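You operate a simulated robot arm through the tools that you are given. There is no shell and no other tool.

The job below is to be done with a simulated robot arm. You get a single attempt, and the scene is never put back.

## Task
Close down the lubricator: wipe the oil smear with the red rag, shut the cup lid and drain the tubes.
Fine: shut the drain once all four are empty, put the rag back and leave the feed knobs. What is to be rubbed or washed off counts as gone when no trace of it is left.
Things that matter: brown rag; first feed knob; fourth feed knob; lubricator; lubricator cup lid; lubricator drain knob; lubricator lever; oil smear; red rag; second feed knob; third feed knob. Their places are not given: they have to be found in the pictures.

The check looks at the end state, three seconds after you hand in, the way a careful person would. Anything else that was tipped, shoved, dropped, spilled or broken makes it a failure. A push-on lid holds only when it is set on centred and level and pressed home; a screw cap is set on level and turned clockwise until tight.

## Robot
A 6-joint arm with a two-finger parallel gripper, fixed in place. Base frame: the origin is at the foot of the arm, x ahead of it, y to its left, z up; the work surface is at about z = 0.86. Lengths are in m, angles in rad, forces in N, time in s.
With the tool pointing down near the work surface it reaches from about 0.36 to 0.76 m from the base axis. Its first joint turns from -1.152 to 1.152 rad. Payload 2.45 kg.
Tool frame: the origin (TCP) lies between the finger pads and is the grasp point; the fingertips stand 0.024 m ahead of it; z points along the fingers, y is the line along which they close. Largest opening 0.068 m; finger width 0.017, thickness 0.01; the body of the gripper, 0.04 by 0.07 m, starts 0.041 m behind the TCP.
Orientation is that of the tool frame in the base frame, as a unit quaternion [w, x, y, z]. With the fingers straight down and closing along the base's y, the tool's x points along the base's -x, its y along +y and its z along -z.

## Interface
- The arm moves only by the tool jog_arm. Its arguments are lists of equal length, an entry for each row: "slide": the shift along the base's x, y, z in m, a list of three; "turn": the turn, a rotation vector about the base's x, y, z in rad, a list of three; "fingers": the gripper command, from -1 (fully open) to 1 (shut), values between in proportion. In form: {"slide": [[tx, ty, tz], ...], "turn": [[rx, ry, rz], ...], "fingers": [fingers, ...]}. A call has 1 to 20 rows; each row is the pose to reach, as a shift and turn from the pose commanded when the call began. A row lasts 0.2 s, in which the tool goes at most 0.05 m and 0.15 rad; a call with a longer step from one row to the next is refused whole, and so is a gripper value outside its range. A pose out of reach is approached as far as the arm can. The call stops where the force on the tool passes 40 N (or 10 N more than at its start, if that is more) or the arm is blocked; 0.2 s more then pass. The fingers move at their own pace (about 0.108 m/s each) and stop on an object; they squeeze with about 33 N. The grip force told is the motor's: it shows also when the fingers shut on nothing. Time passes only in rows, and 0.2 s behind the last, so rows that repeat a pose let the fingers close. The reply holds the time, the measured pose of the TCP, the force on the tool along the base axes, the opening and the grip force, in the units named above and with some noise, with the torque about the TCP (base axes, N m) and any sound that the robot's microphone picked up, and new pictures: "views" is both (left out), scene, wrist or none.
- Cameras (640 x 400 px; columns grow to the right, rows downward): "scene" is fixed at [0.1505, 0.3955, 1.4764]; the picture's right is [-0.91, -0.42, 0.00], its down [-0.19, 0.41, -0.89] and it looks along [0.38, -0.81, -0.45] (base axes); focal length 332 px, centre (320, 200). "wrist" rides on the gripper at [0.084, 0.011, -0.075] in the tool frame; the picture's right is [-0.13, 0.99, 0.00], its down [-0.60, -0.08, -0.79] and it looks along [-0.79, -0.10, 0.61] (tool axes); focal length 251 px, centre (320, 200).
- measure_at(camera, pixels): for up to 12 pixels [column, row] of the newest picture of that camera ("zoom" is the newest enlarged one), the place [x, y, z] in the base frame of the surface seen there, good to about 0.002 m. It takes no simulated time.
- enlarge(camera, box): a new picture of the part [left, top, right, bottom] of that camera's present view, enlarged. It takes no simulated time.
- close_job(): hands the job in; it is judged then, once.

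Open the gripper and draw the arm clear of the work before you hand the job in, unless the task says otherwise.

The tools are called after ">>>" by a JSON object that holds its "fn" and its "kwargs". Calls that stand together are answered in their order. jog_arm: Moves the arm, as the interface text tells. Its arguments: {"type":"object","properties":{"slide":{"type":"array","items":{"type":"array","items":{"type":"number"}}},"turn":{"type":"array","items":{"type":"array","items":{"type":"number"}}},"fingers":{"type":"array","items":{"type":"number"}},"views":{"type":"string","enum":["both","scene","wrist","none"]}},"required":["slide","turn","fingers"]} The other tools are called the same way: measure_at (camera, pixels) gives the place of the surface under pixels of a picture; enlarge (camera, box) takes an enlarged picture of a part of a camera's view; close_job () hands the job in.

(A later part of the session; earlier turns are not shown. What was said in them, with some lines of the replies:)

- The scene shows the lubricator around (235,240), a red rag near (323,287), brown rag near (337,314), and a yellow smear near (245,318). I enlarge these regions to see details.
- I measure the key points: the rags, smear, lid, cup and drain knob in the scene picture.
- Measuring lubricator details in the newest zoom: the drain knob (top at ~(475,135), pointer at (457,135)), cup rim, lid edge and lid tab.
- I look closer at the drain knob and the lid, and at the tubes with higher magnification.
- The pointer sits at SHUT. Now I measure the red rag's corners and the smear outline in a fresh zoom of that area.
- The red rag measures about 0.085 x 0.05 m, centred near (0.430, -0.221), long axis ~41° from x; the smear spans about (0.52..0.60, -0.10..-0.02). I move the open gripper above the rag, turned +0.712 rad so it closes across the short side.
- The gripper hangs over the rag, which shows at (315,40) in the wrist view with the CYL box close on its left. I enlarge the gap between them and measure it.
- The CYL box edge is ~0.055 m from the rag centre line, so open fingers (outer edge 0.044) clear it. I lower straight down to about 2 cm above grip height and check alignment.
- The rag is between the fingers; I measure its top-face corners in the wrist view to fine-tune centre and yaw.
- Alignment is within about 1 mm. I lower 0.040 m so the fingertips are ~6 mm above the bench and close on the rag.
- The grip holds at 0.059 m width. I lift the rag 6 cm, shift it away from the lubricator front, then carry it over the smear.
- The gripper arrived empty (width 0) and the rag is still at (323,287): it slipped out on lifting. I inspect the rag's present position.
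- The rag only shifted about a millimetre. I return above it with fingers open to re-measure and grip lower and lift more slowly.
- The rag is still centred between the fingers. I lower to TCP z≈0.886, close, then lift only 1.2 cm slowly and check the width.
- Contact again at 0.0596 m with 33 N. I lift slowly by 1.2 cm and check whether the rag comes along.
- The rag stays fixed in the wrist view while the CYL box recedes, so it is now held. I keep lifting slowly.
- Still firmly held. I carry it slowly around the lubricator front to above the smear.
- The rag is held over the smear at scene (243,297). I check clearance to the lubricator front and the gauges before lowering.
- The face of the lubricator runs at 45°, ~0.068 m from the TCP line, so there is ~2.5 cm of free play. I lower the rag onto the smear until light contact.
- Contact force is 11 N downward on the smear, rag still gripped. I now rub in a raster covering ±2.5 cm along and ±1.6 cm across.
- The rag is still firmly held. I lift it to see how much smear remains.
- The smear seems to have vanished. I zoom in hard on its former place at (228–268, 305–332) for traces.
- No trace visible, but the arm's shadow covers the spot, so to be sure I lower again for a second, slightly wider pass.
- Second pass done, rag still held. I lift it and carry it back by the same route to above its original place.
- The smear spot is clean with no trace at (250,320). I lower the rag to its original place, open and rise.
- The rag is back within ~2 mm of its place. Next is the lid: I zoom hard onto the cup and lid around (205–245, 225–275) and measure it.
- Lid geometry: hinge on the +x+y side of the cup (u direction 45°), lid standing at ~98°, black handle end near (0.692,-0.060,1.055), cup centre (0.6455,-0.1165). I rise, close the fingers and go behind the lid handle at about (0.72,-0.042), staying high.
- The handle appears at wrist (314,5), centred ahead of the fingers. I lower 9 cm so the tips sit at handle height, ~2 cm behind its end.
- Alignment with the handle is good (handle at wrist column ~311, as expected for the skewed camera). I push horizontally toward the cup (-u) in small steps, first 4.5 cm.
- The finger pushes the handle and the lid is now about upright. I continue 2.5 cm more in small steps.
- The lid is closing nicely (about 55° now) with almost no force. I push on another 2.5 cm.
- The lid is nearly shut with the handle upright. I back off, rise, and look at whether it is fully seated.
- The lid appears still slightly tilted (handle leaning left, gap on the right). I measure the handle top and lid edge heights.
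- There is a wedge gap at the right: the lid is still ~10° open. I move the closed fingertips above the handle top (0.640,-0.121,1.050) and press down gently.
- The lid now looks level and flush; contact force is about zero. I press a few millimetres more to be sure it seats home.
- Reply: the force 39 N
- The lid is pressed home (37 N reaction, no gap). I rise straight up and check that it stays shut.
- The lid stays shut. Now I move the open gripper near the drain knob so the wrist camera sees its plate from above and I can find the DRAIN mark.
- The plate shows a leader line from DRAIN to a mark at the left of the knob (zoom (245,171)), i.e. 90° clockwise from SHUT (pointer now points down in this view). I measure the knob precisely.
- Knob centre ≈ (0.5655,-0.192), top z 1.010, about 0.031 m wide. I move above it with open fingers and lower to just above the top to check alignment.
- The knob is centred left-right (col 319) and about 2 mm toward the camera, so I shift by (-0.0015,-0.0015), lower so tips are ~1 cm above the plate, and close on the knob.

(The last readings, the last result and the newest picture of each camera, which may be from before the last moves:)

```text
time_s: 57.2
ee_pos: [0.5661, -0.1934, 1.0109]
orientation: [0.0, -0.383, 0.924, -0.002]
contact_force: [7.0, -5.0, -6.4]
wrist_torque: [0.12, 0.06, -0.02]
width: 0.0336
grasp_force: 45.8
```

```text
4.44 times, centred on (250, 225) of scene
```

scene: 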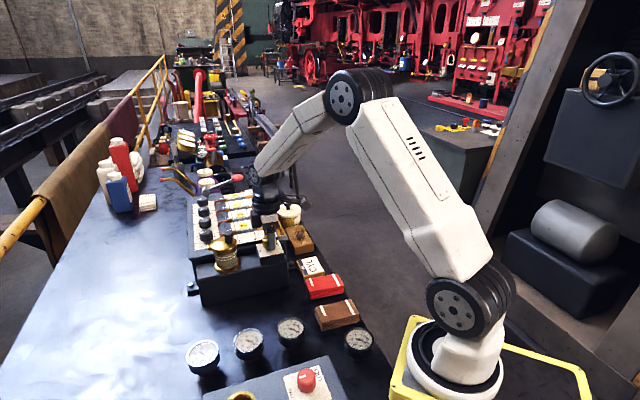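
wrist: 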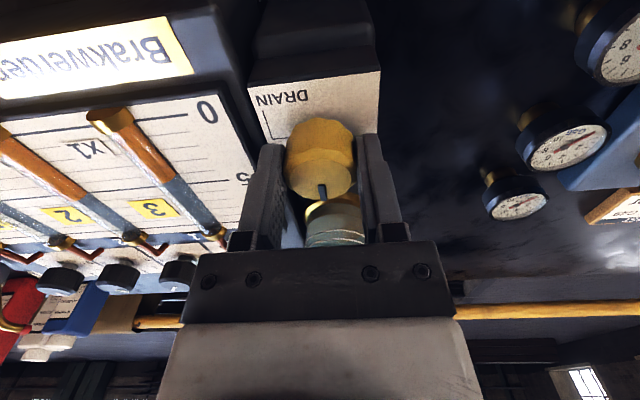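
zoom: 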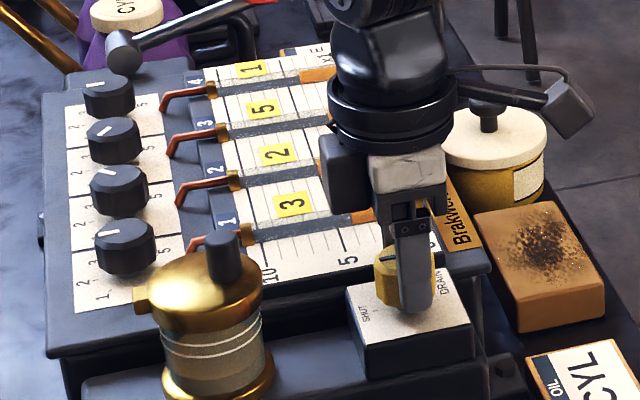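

The knob is gripped (0.0336 m). I turn it clockwise 90° (about -z) in 0.11 rad rows.

>>> {"fn": "jog_arm", "kwargs": {"slide": [[0, 0, 0], [0, 0, 0], [0, 0, 0], [0, 0, 0], [0, 0, 0], [0, 0, 0], [0, 0, 0]], "turn": [[0, 0, -0.11], [0, 0, -0.22], [0, 0, -0.33], [0, 0, -0.44], [0, 0, -0.55], [0, 0, -0.66], [0, 0, -0.785]], "fingers": [1, 1, 1, 1, 1, 1, 1], "views": "both"}}

>>> {"fn": "enlarge", "kwargs": {"camera": "wrist", "box": [200, 60, 440, 260]}}

>>> {"fn": "enlarge", "kwargs": {"camera": "scene", "box": [190, 180, 310, 270]}}

```text
time_s: 58.8
ee_pos: [0.5652, -0.192, 1.0121]
orientation: [0.001, 0.0, 1.0, -0.001]
contact_force: [7.9, 18.2, 18.5]
wrist_torque: [0.11, 0.71, 0.01]
width: 0.0338
grasp_force: 45.1
```

scene: 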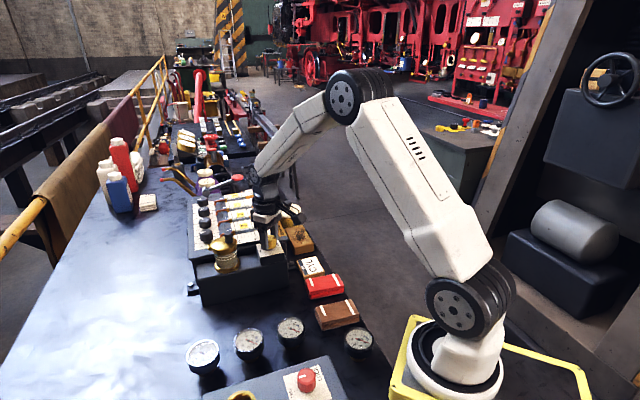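
wrist: 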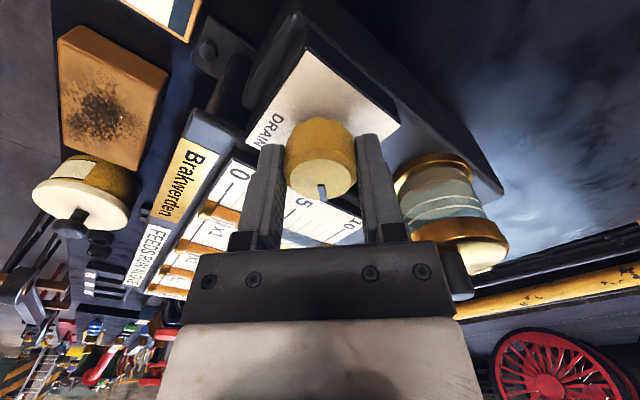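

```text
2.00 times, centred on (320, 160) of wrist
```

zoom: 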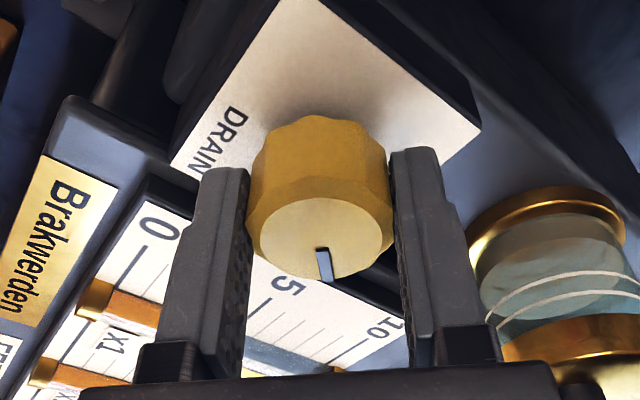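

```text
4.44 times, centred on (250, 225) of scene
```

zoom: 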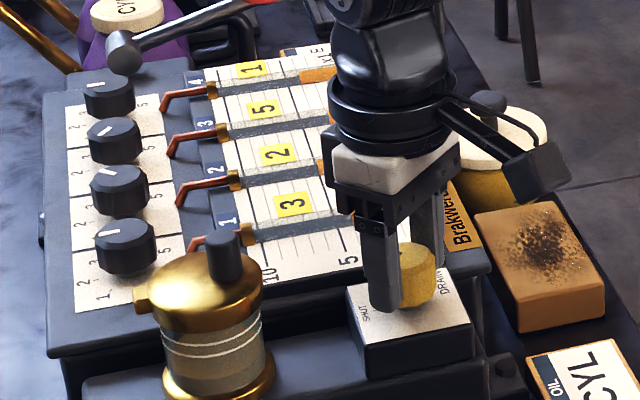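

The knob follows (pointer stays fixed in the gripper frame), with ~25 N side load from slight offset. I ease the position by (0.0005, 0.0012, 0.001) and turn the remaining 45°.

>>> {"fn": "jog_arm", "kwargs": {"slide": [[0.0005, 0.0012, 0.001], [0.0005, 0.0012, 0.001], [0.0005, 0.0012, 0.001], [0.0005, 0.0012, 0.001], [0.0005, 0.0012, 0.001], [0.0005, 0.0012, 0.001], [0.0005, 0.0012, 0.001], [0.0005, 0.0012, 0.001]], "turn": [[0, 0, -0.11], [0, 0, -0.22], [0, 0, -0.33], [0, 0, -0.44], [0, 0, -0.55], [0, 0, -0.66], [0, 0, -0.785], [0, 0, -0.785]], "fingers": [1, 1, 1, 1, 1, 1, 1, 1], "views": "both"}}

>>> {"fn": "enlarge", "kwargs": {"camera": "wrist", "box": [200, 60, 440, 260]}}

>>> {"fn": "enlarge", "kwargs": {"camera": "scene", "box": [190, 180, 310, 270]}}

```text
time_s: 60.6
ee_pos: [0.5669, -0.1909, 1.0107]
orientation: [0.0, 0.383, 0.924, 0.0]
contact_force: [16.9, 17.2, -5.8]
wrist_torque: [-0.31, -0.5, 0.05]
width: 0.0335
grasp_force: 44.8
```

scene: 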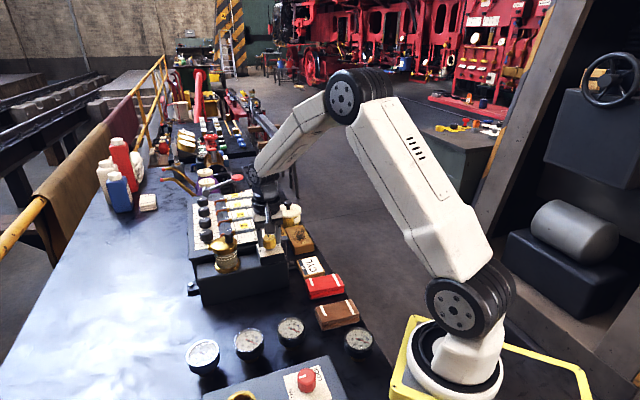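
wrist: 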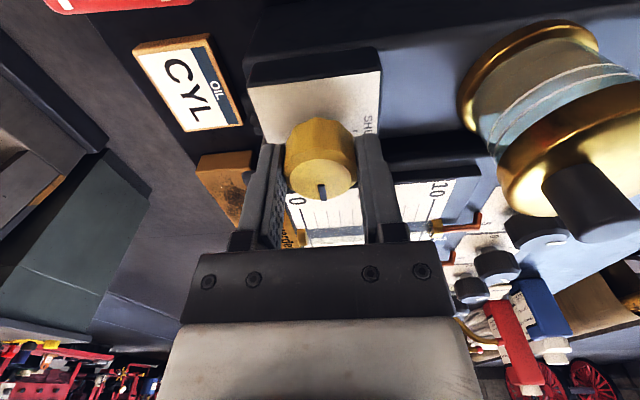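

```text
2.00 times, centred on (320, 160) of wrist
```

zoom: 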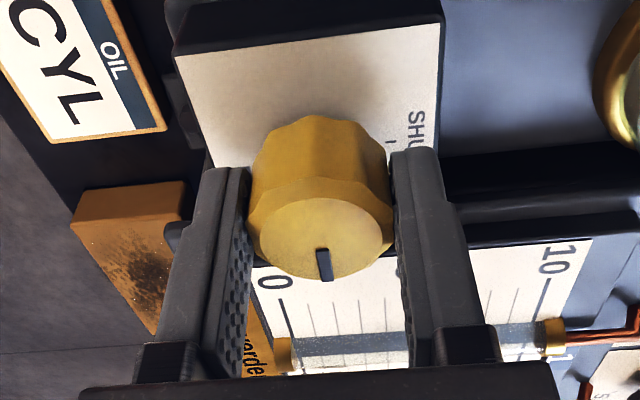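

```text
4.44 times, centred on (250, 225) of scene
```

zoom: 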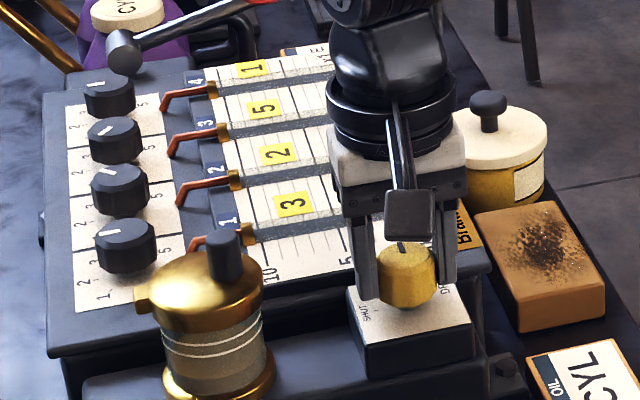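

The pointer now faces the DRAIN mark, and tube 1 near the 0 end looks grey already. I release the knob and rise to see all four tubes.

>>> {"fn": "jog_arm", "kwargs": {"slide": [[0, 0, 0], [0, 0, 0], [0, 0, 0.02], [0, 0, 0.06], [0, 0, 0.1], [-0.03, 0.02, 0.13], [-0.06, 0.05, 0.15], [-0.06, 0.05, 0.15]], "turn": [[0, 0, 0], [0, 0, 0], [0, 0, 0], [0, 0, 0], [0, 0, 0], [0, 0, 0], [0, 0, 0], [0, 0, 0]], "fingers": [-1, -1, -1, -1, -1, -1, -1, -1], "views": "both"}}

>>> {"fn": "enlarge", "kwargs": {"camera": "scene", "box": [190, 180, 310, 270]}}

```text
time_s: 62.4
ee_pos: [0.5061, -0.143, 1.1623]
orientation: [0.0, 0.383, 0.924, 0.0]
contact_force: [-0.1, -0.1, 0.3]
wrist_torque: [-0.01, -0.04, -0.01]
width: 0.0682
grasp_force: 0.1
```

scene: 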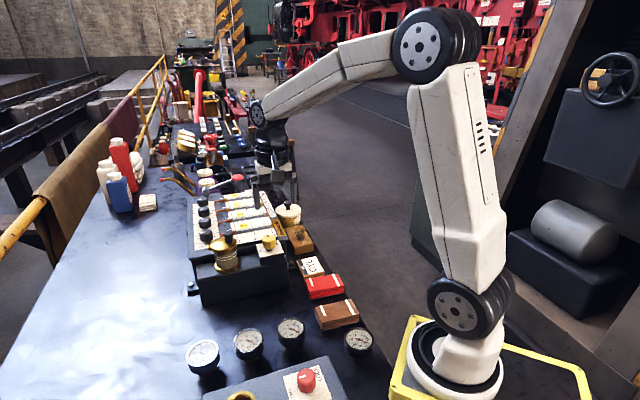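
wrist: 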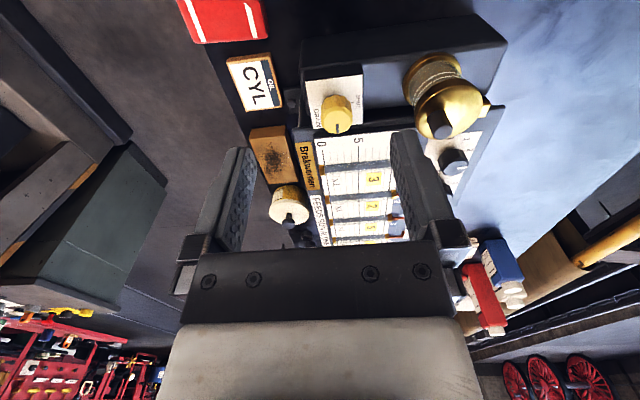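

```text
4.44 times, centred on (250, 225) of scene
```

zoom: 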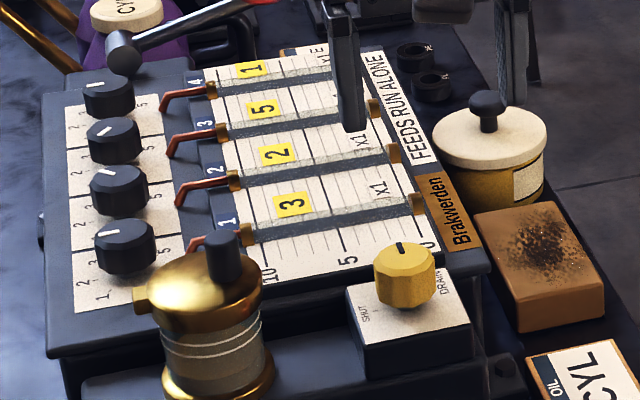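

Tubes 1 and 2 look empty, but the finger hides tubes 3 and 4. I raise the arm 10 cm and zoom on the tubes.

>>> {"fn": "jog_arm", "kwargs": {"slide": [[-0.01, 0, 0.04], [-0.03, 0, 0.08], [-0.05, 0, 0.11], [-0.05, 0, 0.11], [-0.05, 0, 0.11]], "turn": [[0, 0, 0], [0, 0, 0], [0, 0, 0], [0, 0, 0], [0, 0, 0]], "fingers": [-1, -1, -1, -1, -1], "views": "scene"}}

>>> {"fn": "enlarge", "kwargs": {"camera": "scene", "box": [200, 180, 290, 250]}}

>>> {"fn": "enlarge", "kwargs": {"camera": "wrist", "box": [280, 40, 500, 260]}}

```text
time_s: 63.6
ee_pos: [0.4561, -0.1447, 1.2706]
orientation: [0.001, 0.383, 0.924, 0.0]
contact_force: [1.0, -0.2, 0.4]
wrist_torque: [0.02, -0.02, -0.04]
width: 0.068
grasp_force: 0.0
```

scene: 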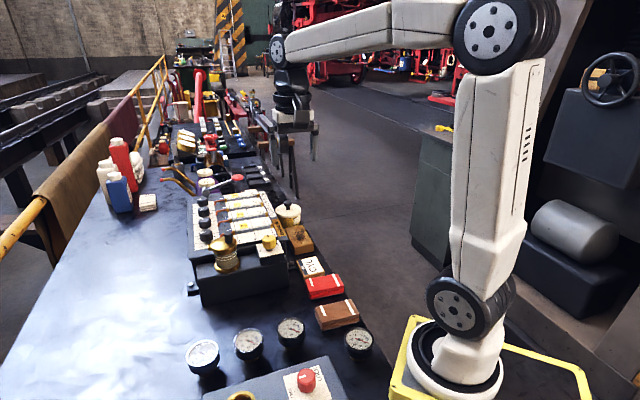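

```text
5.71 times, centred on (245, 215) of scene
```

zoom: 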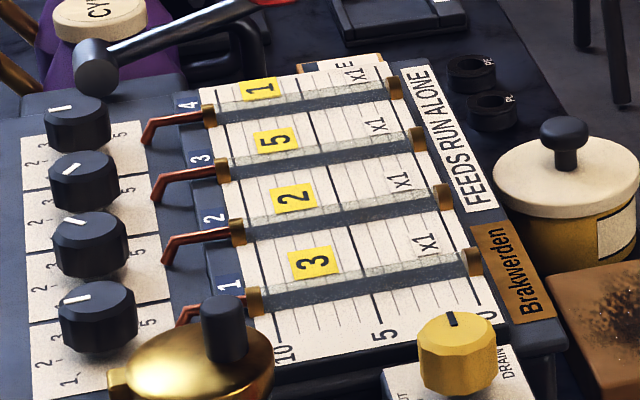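

```text
1.82 times, centred on (390, 150) of wrist
```

zoom: 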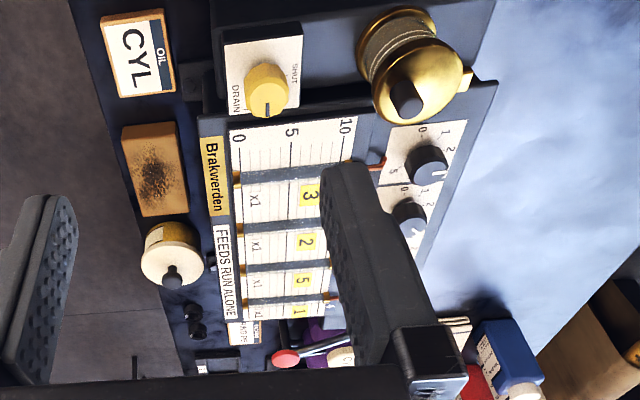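

All four tubes look dark and empty. I zoom tighter at their 0 ends to make sure no orange remains.

>>> {"fn": "enlarge", "kwargs": {"camera": "scene", "box": [235, 190, 290, 240]}}

>>> {"fn": "enlarge", "kwargs": {"camera": "scene", "box": [250, 225, 290, 265]}}

```text
8.00 times, centred on (262, 215) of scene
```

zoom: 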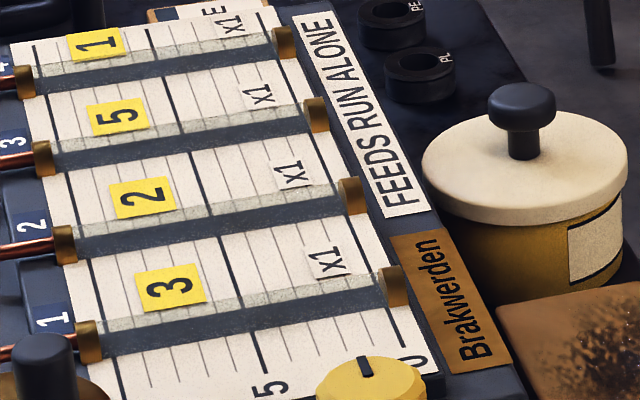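

```text
10.00 times, centred on (270, 245) of scene
```

zoom: 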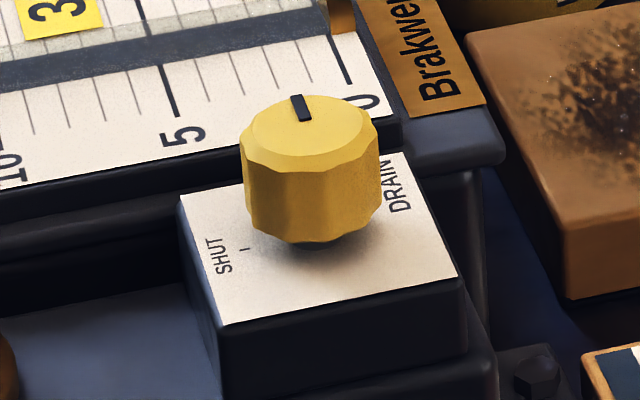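

All four tubes are empty, so the drain must be shut. I go back above the knob at the refined centre (0.5662,-0.1912), same yaw, fingers open.

>>> {"fn": "jog_arm", "kwargs": {"slide": [[0.035, -0.016, -0.02], [0.07, -0.032, -0.04], [0.1, -0.044, -0.06], [0.1117, -0.0489, -0.1], [0.1117, -0.0489, -0.14], [0.1117, -0.0489, -0.18], [0.1117, -0.0489, -0.216], [0.1117, -0.0489, -0.216]], "turn": [[0, 0, 0], [0, 0, 0], [0, 0, 0], [0, 0, 0], [0, 0, 0], [0, 0, 0], [0, 0, 0], [0, 0, 0]], "fingers": [-1, -1, -1, -1, -1, -1, -1, -1], "views": "both"}}

>>> {"fn": "enlarge", "kwargs": {"camera": "wrist", "box": [200, 40, 440, 220]}}

```text
time_s: 65.4
ee_pos: [0.567, -0.1918, 1.0541]
orientation: [0.0, 0.383, 0.924, 0.0]
contact_force: [-0.7, 0.6, 0.8]
wrist_torque: [0.02, -0.03, -0.02]
width: 0.068
grasp_force: 0.0
```

scene: 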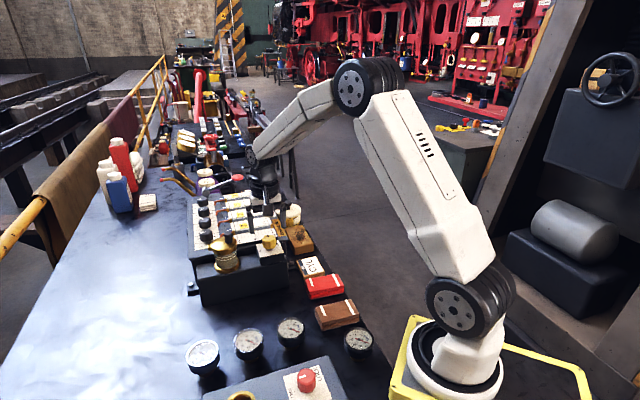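
wrist: 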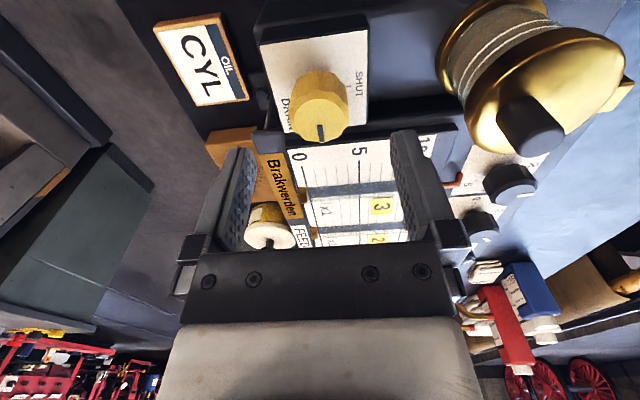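

```text
2.22 times, centred on (320, 130) of wrist
```

zoom: 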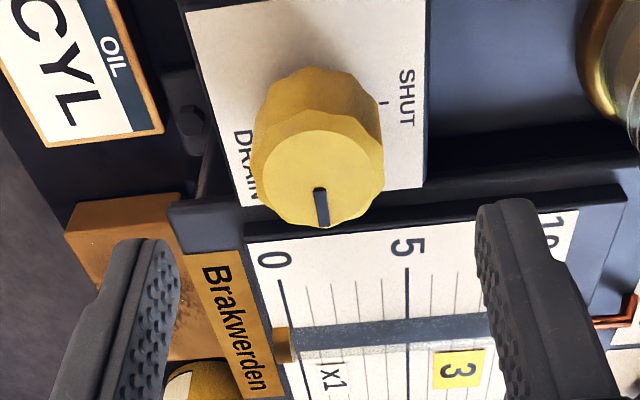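

The knob is centred (wrist (319,121) vs expected (320,122)). I lower, grip it, and check the side load.

>>> {"fn": "jog_arm", "kwargs": {"slide": [[0, 0, -0.015], [0, 0, -0.03], [0, 0, -0.043], [0, 0, -0.043], [0, 0, -0.043], [0, 0, -0.043], [0, 0, -0.043]], "turn": [[0, 0, 0], [0, 0, 0], [0, 0, 0], [0, 0, 0], [0, 0, 0], [0, 0, 0], [0, 0, 0]], "fingers": [-1, -1, -1, -1, 1, 1, 1], "views": "wrist"}}

```text
time_s: 67.0
ee_pos: [0.5661, -0.1909, 1.0117]
orientation: [0.0, 0.382, 0.924, 0.0]
contact_force: [-8.0, -8.0, -1.8]
wrist_torque: [0.08, -0.41, -0.01]
width: 0.034
grasp_force: 44.8
```

wrist: 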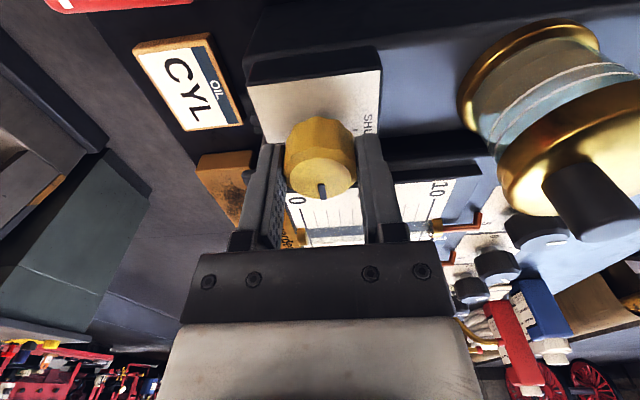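

Gripped at 0.034 m with small side load. I turn counter-clockwise 90° back to SHUT with a tiny centre correction.

>>> {"fn": "jog_arm", "kwargs": {"slide": [[-0.0005, -0.0005, 0], [-0.0005, -0.0005, 0], [-0.0005, -0.0005, 0], [-0.0005, -0.0005, 0], [-0.0005, -0.0005, 0], [-0.0005, -0.0005, 0], [-0.0005, -0.0005, 0], [-0.0005, -0.0005, 0], [-0.0005, -0.0005, 0], [-0.0005, -0.0005, 0], [-0.0005, -0.0005, 0], [-0.0005, -0.0005, 0], [-0.0005, -0.0005, 0], [-0.0005, -0.0005, 0], [-0.0005, -0.0005, 0]], "turn": [[0, 0, 0.112], [0, 0, 0.224], [0, 0, 0.336], [0, 0, 0.448], [0, 0, 0.56], [0, 0, 0.672], [0, 0, 0.785], [0, 0, 0.897], [0, 0, 1.009], [0, 0, 1.121], [0, 0, 1.233], [0, 0, 1.345], [0, 0, 1.457], [0, 0, 1.571], [0, 0, 1.571]], "fingers": [1, 1, 1, 1, 1, 1, 1, 1, 1, 1, 1, 1, 1, 1, 1], "views": "both"}}

>>> {"fn": "enlarge", "kwargs": {"camera": "wrist", "box": [200, 60, 440, 260]}}

>>> {"fn": "enlarge", "kwargs": {"camera": "scene", "box": [190, 180, 310, 270]}}

```text
time_s: 70.2
ee_pos: [0.5665, -0.1926, 1.012]
orientation: [0.0, -0.384, 0.923, 0.0]
contact_force: [10.5, -20.2, -25.7]
wrist_torque: [-1.07, 0.33, -0.11]
width: 0.0336
grasp_force: 45.0
```

scene: 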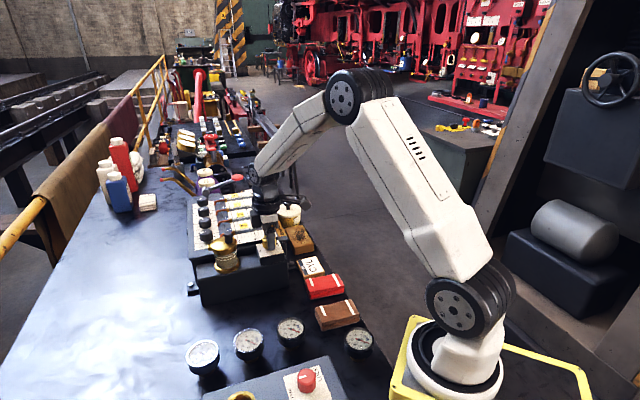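
wrist: 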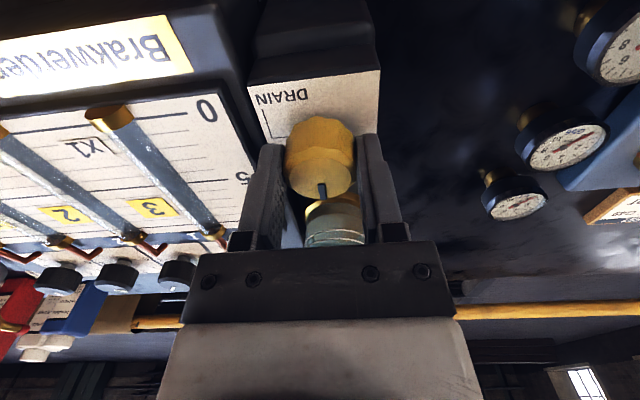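

```text
2.00 times, centred on (320, 160) of wrist
```

zoom: 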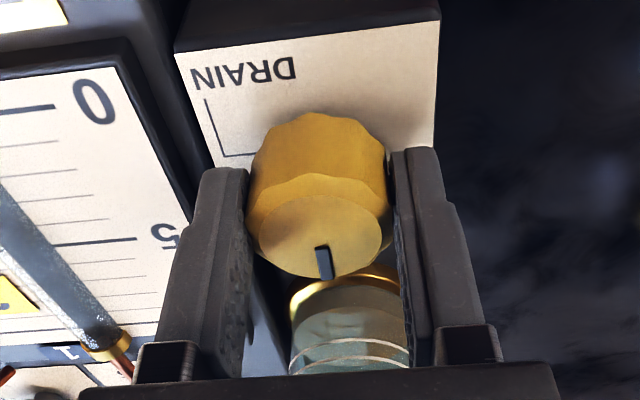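

```text
4.44 times, centred on (250, 225) of scene
```

zoom: 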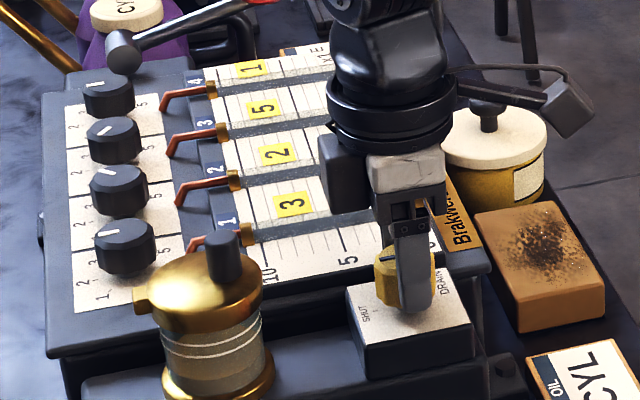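

The pointer is back toward SHUT, tubes still empty. I open the fingers, rise straight up and check the pointer against the SHUT tick.

>>> {"fn": "jog_arm", "kwargs": {"slide": [[0, 0, 0], [0, 0, 0], [0, 0, 0], [0, 0, 0.02], [0, 0, 0.06], [0, 0, 0.1], [-0.03, 0.0, 0.14], [-0.05, 0.0, 0.18], [-0.05, 0.0, 0.18]], "turn": [[0, 0, 0], [0, 0, 0], [0, 0, 0], [0, 0, 0], [0, 0, 0], [0, 0, 0], [0, 0, 0], [0, 0, 0], [0, 0, 0]], "fingers": [-1, -1, -1, -1, -1, -1, -1, -1, -1], "views": "both"}}

>>> {"fn": "enlarge", "kwargs": {"camera": "scene", "box": [250, 225, 290, 265]}}

>>> {"fn": "enlarge", "kwargs": {"camera": "scene", "box": [190, 170, 310, 270]}}

```text
time_s: 72.2
ee_pos: [0.5133, -0.194, 1.1944]
orientation: [0.0, -0.383, 0.924, 0.0]
contact_force: [-0.6, -0.4, -1.0]
wrist_torque: [0.04, -0.01, -0.01]
width: 0.068
grasp_force: 0.1
```

scene: 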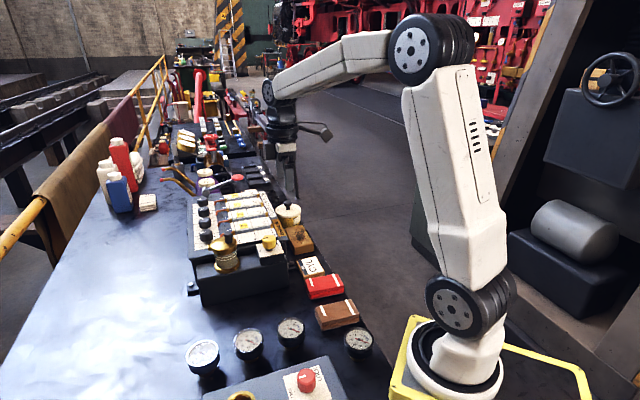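
wrist: 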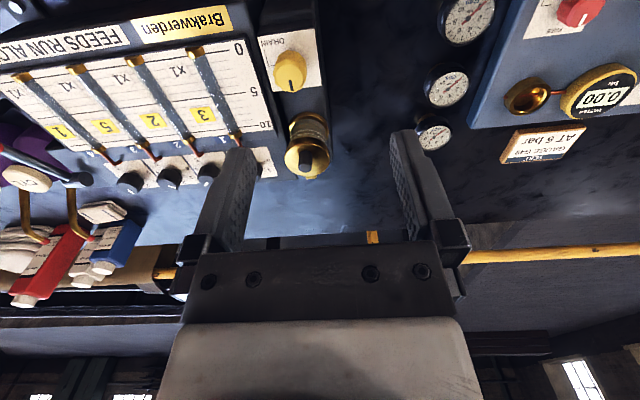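

```text
10.00 times, centred on (270, 245) of scene
```

zoom: 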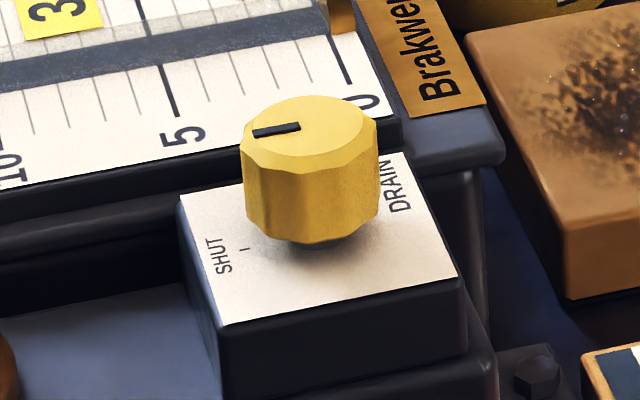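

```text
4.00 times, centred on (250, 220) of scene
```

zoom: 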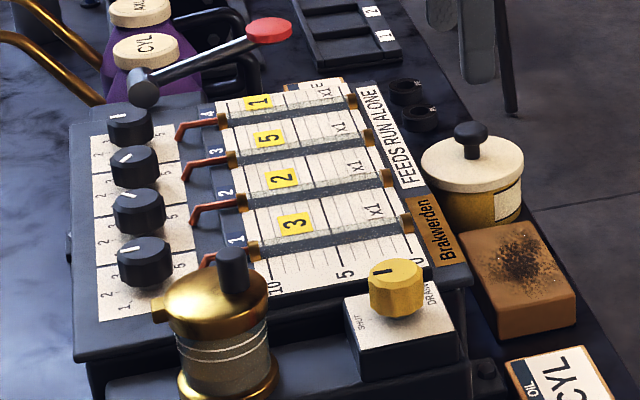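

The knob pointer is exactly back at SHUT and all tubes remain empty. I draw the arm up and away and do a last check of the smear spot, rag and feed knobs.

>>> {"fn": "jog_arm", "kwargs": {"slide": [[-0.02, 0.02, 0.03], [-0.04, 0.04, 0.06], [-0.06, 0.07, 0.09], [-0.06, 0.1, 0.1], [-0.06, 0.1, 0.1]], "turn": [[0, 0, -0.1], [0, 0, -0.2], [0, 0, -0.3], [0, 0, -0.4], [0, 0, -0.4]], "fingers": [-1, -1, -1, -1, -1], "views": "both"}}

>>> {"fn": "enlarge", "kwargs": {"camera": "scene", "box": [200, 285, 300, 350]}}

>>> {"fn": "enlarge", "kwargs": {"camera": "wrist", "box": [240, 0, 440, 120]}}

>>> {"fn": "enlarge", "kwargs": {"camera": "scene", "box": [185, 190, 255, 270]}}

>>> {"fn": "enlarge", "kwargs": {"camera": "scene", "box": [180, 240, 400, 400]}}

```text
time_s: 73.4
ee_pos: [0.4549, -0.094, 1.2932]
orientation: [-0.001, -0.191, 0.982, 0.0]
contact_force: [0.1, -0.3, 0.5]
wrist_torque: [-0.03, -0.03, 0.01]
width: 0.0681
grasp_force: 0.0
```

scene: 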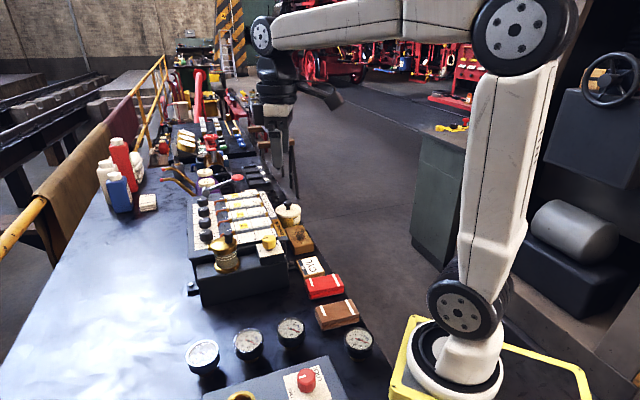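
wrist: 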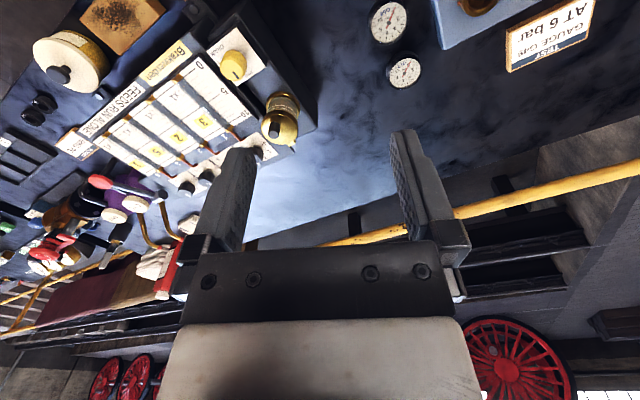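

```text
6.15 times, centred on (250, 318) of scene
```

zoom: 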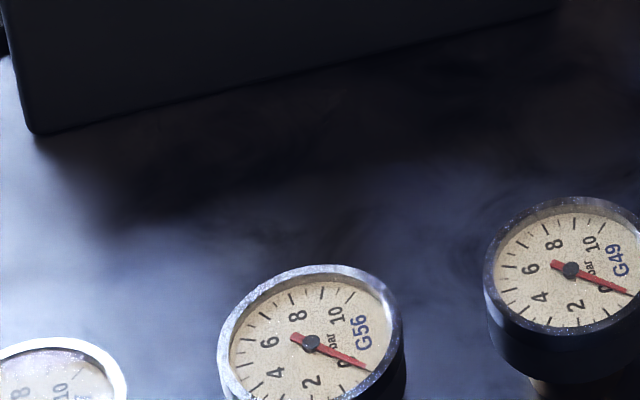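

```text
3.20 times, centred on (340, 60) of wrist
```

zoom: 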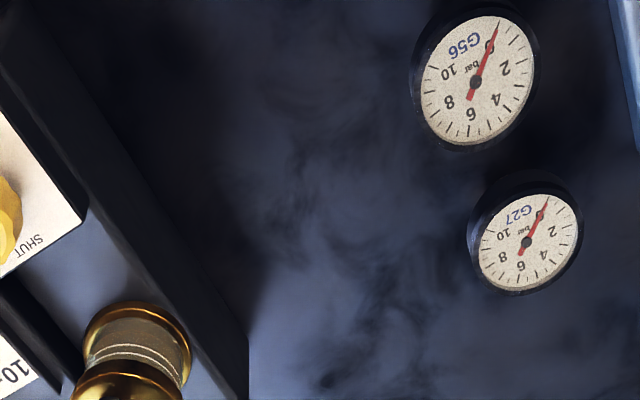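

```text
5.00 times, centred on (220, 230) of scene
```

zoom: 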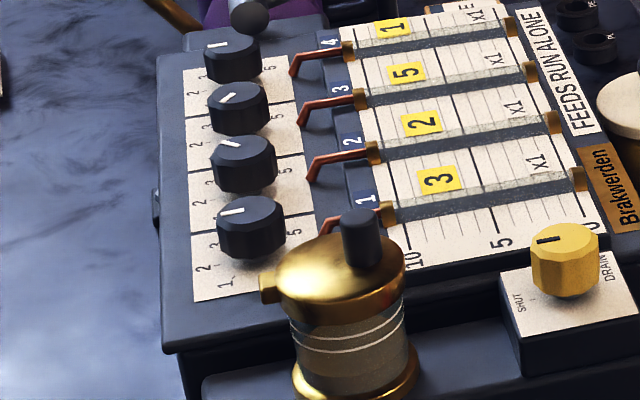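

```text
2.50 times, centred on (290, 320) of scene
```

zoom: 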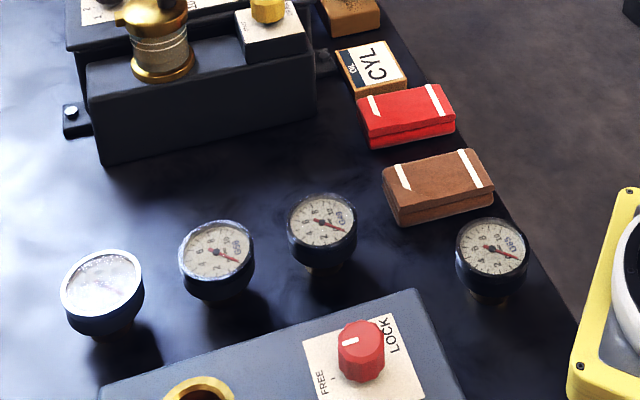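

Everything checks out:
- The smear spot is clean in both views.
- The red rag is back beside the CYL box.
- The lid is shut and level.
- All four tubes are empty and the drain pointer is at SHUT.
- The feed knobs, gauges and brown rag look untouched.

The gripper is open and clear, so I hand in the job.

>>> {"fn": "close_job", "kwargs": {}}

```text
The job is handed in.
```

I finished closing down the lubricator and handed the job in; the verdict isn't known yet.

- **Oil smear:** I rubbed it off in two passes with the red rag. Neither camera shows any trace of it.
- **Red rag:** It is back in its place next to the CYL box, a few millimetres off where it started. My first attempt to lift it slipped, but the rag only moved about a millimetre.
- **Cup lid:** I swung it shut and pressed it home. It sits level with no gap.
- **Tubes and drain:** I turned the drain knob to DRAIN and checked that all four tubes were empty. I then turned it back, and the pointer is on the SHUT mark as at the start.
- **Everything else:** I did not touch the feed knobs, lever, brown rag or gauges, and they look unchanged. The open lid hid the first feed knob's pointer at the start, so I have no before-and-after comparison for it.

The gripper is open and the arm is clear of the bench.
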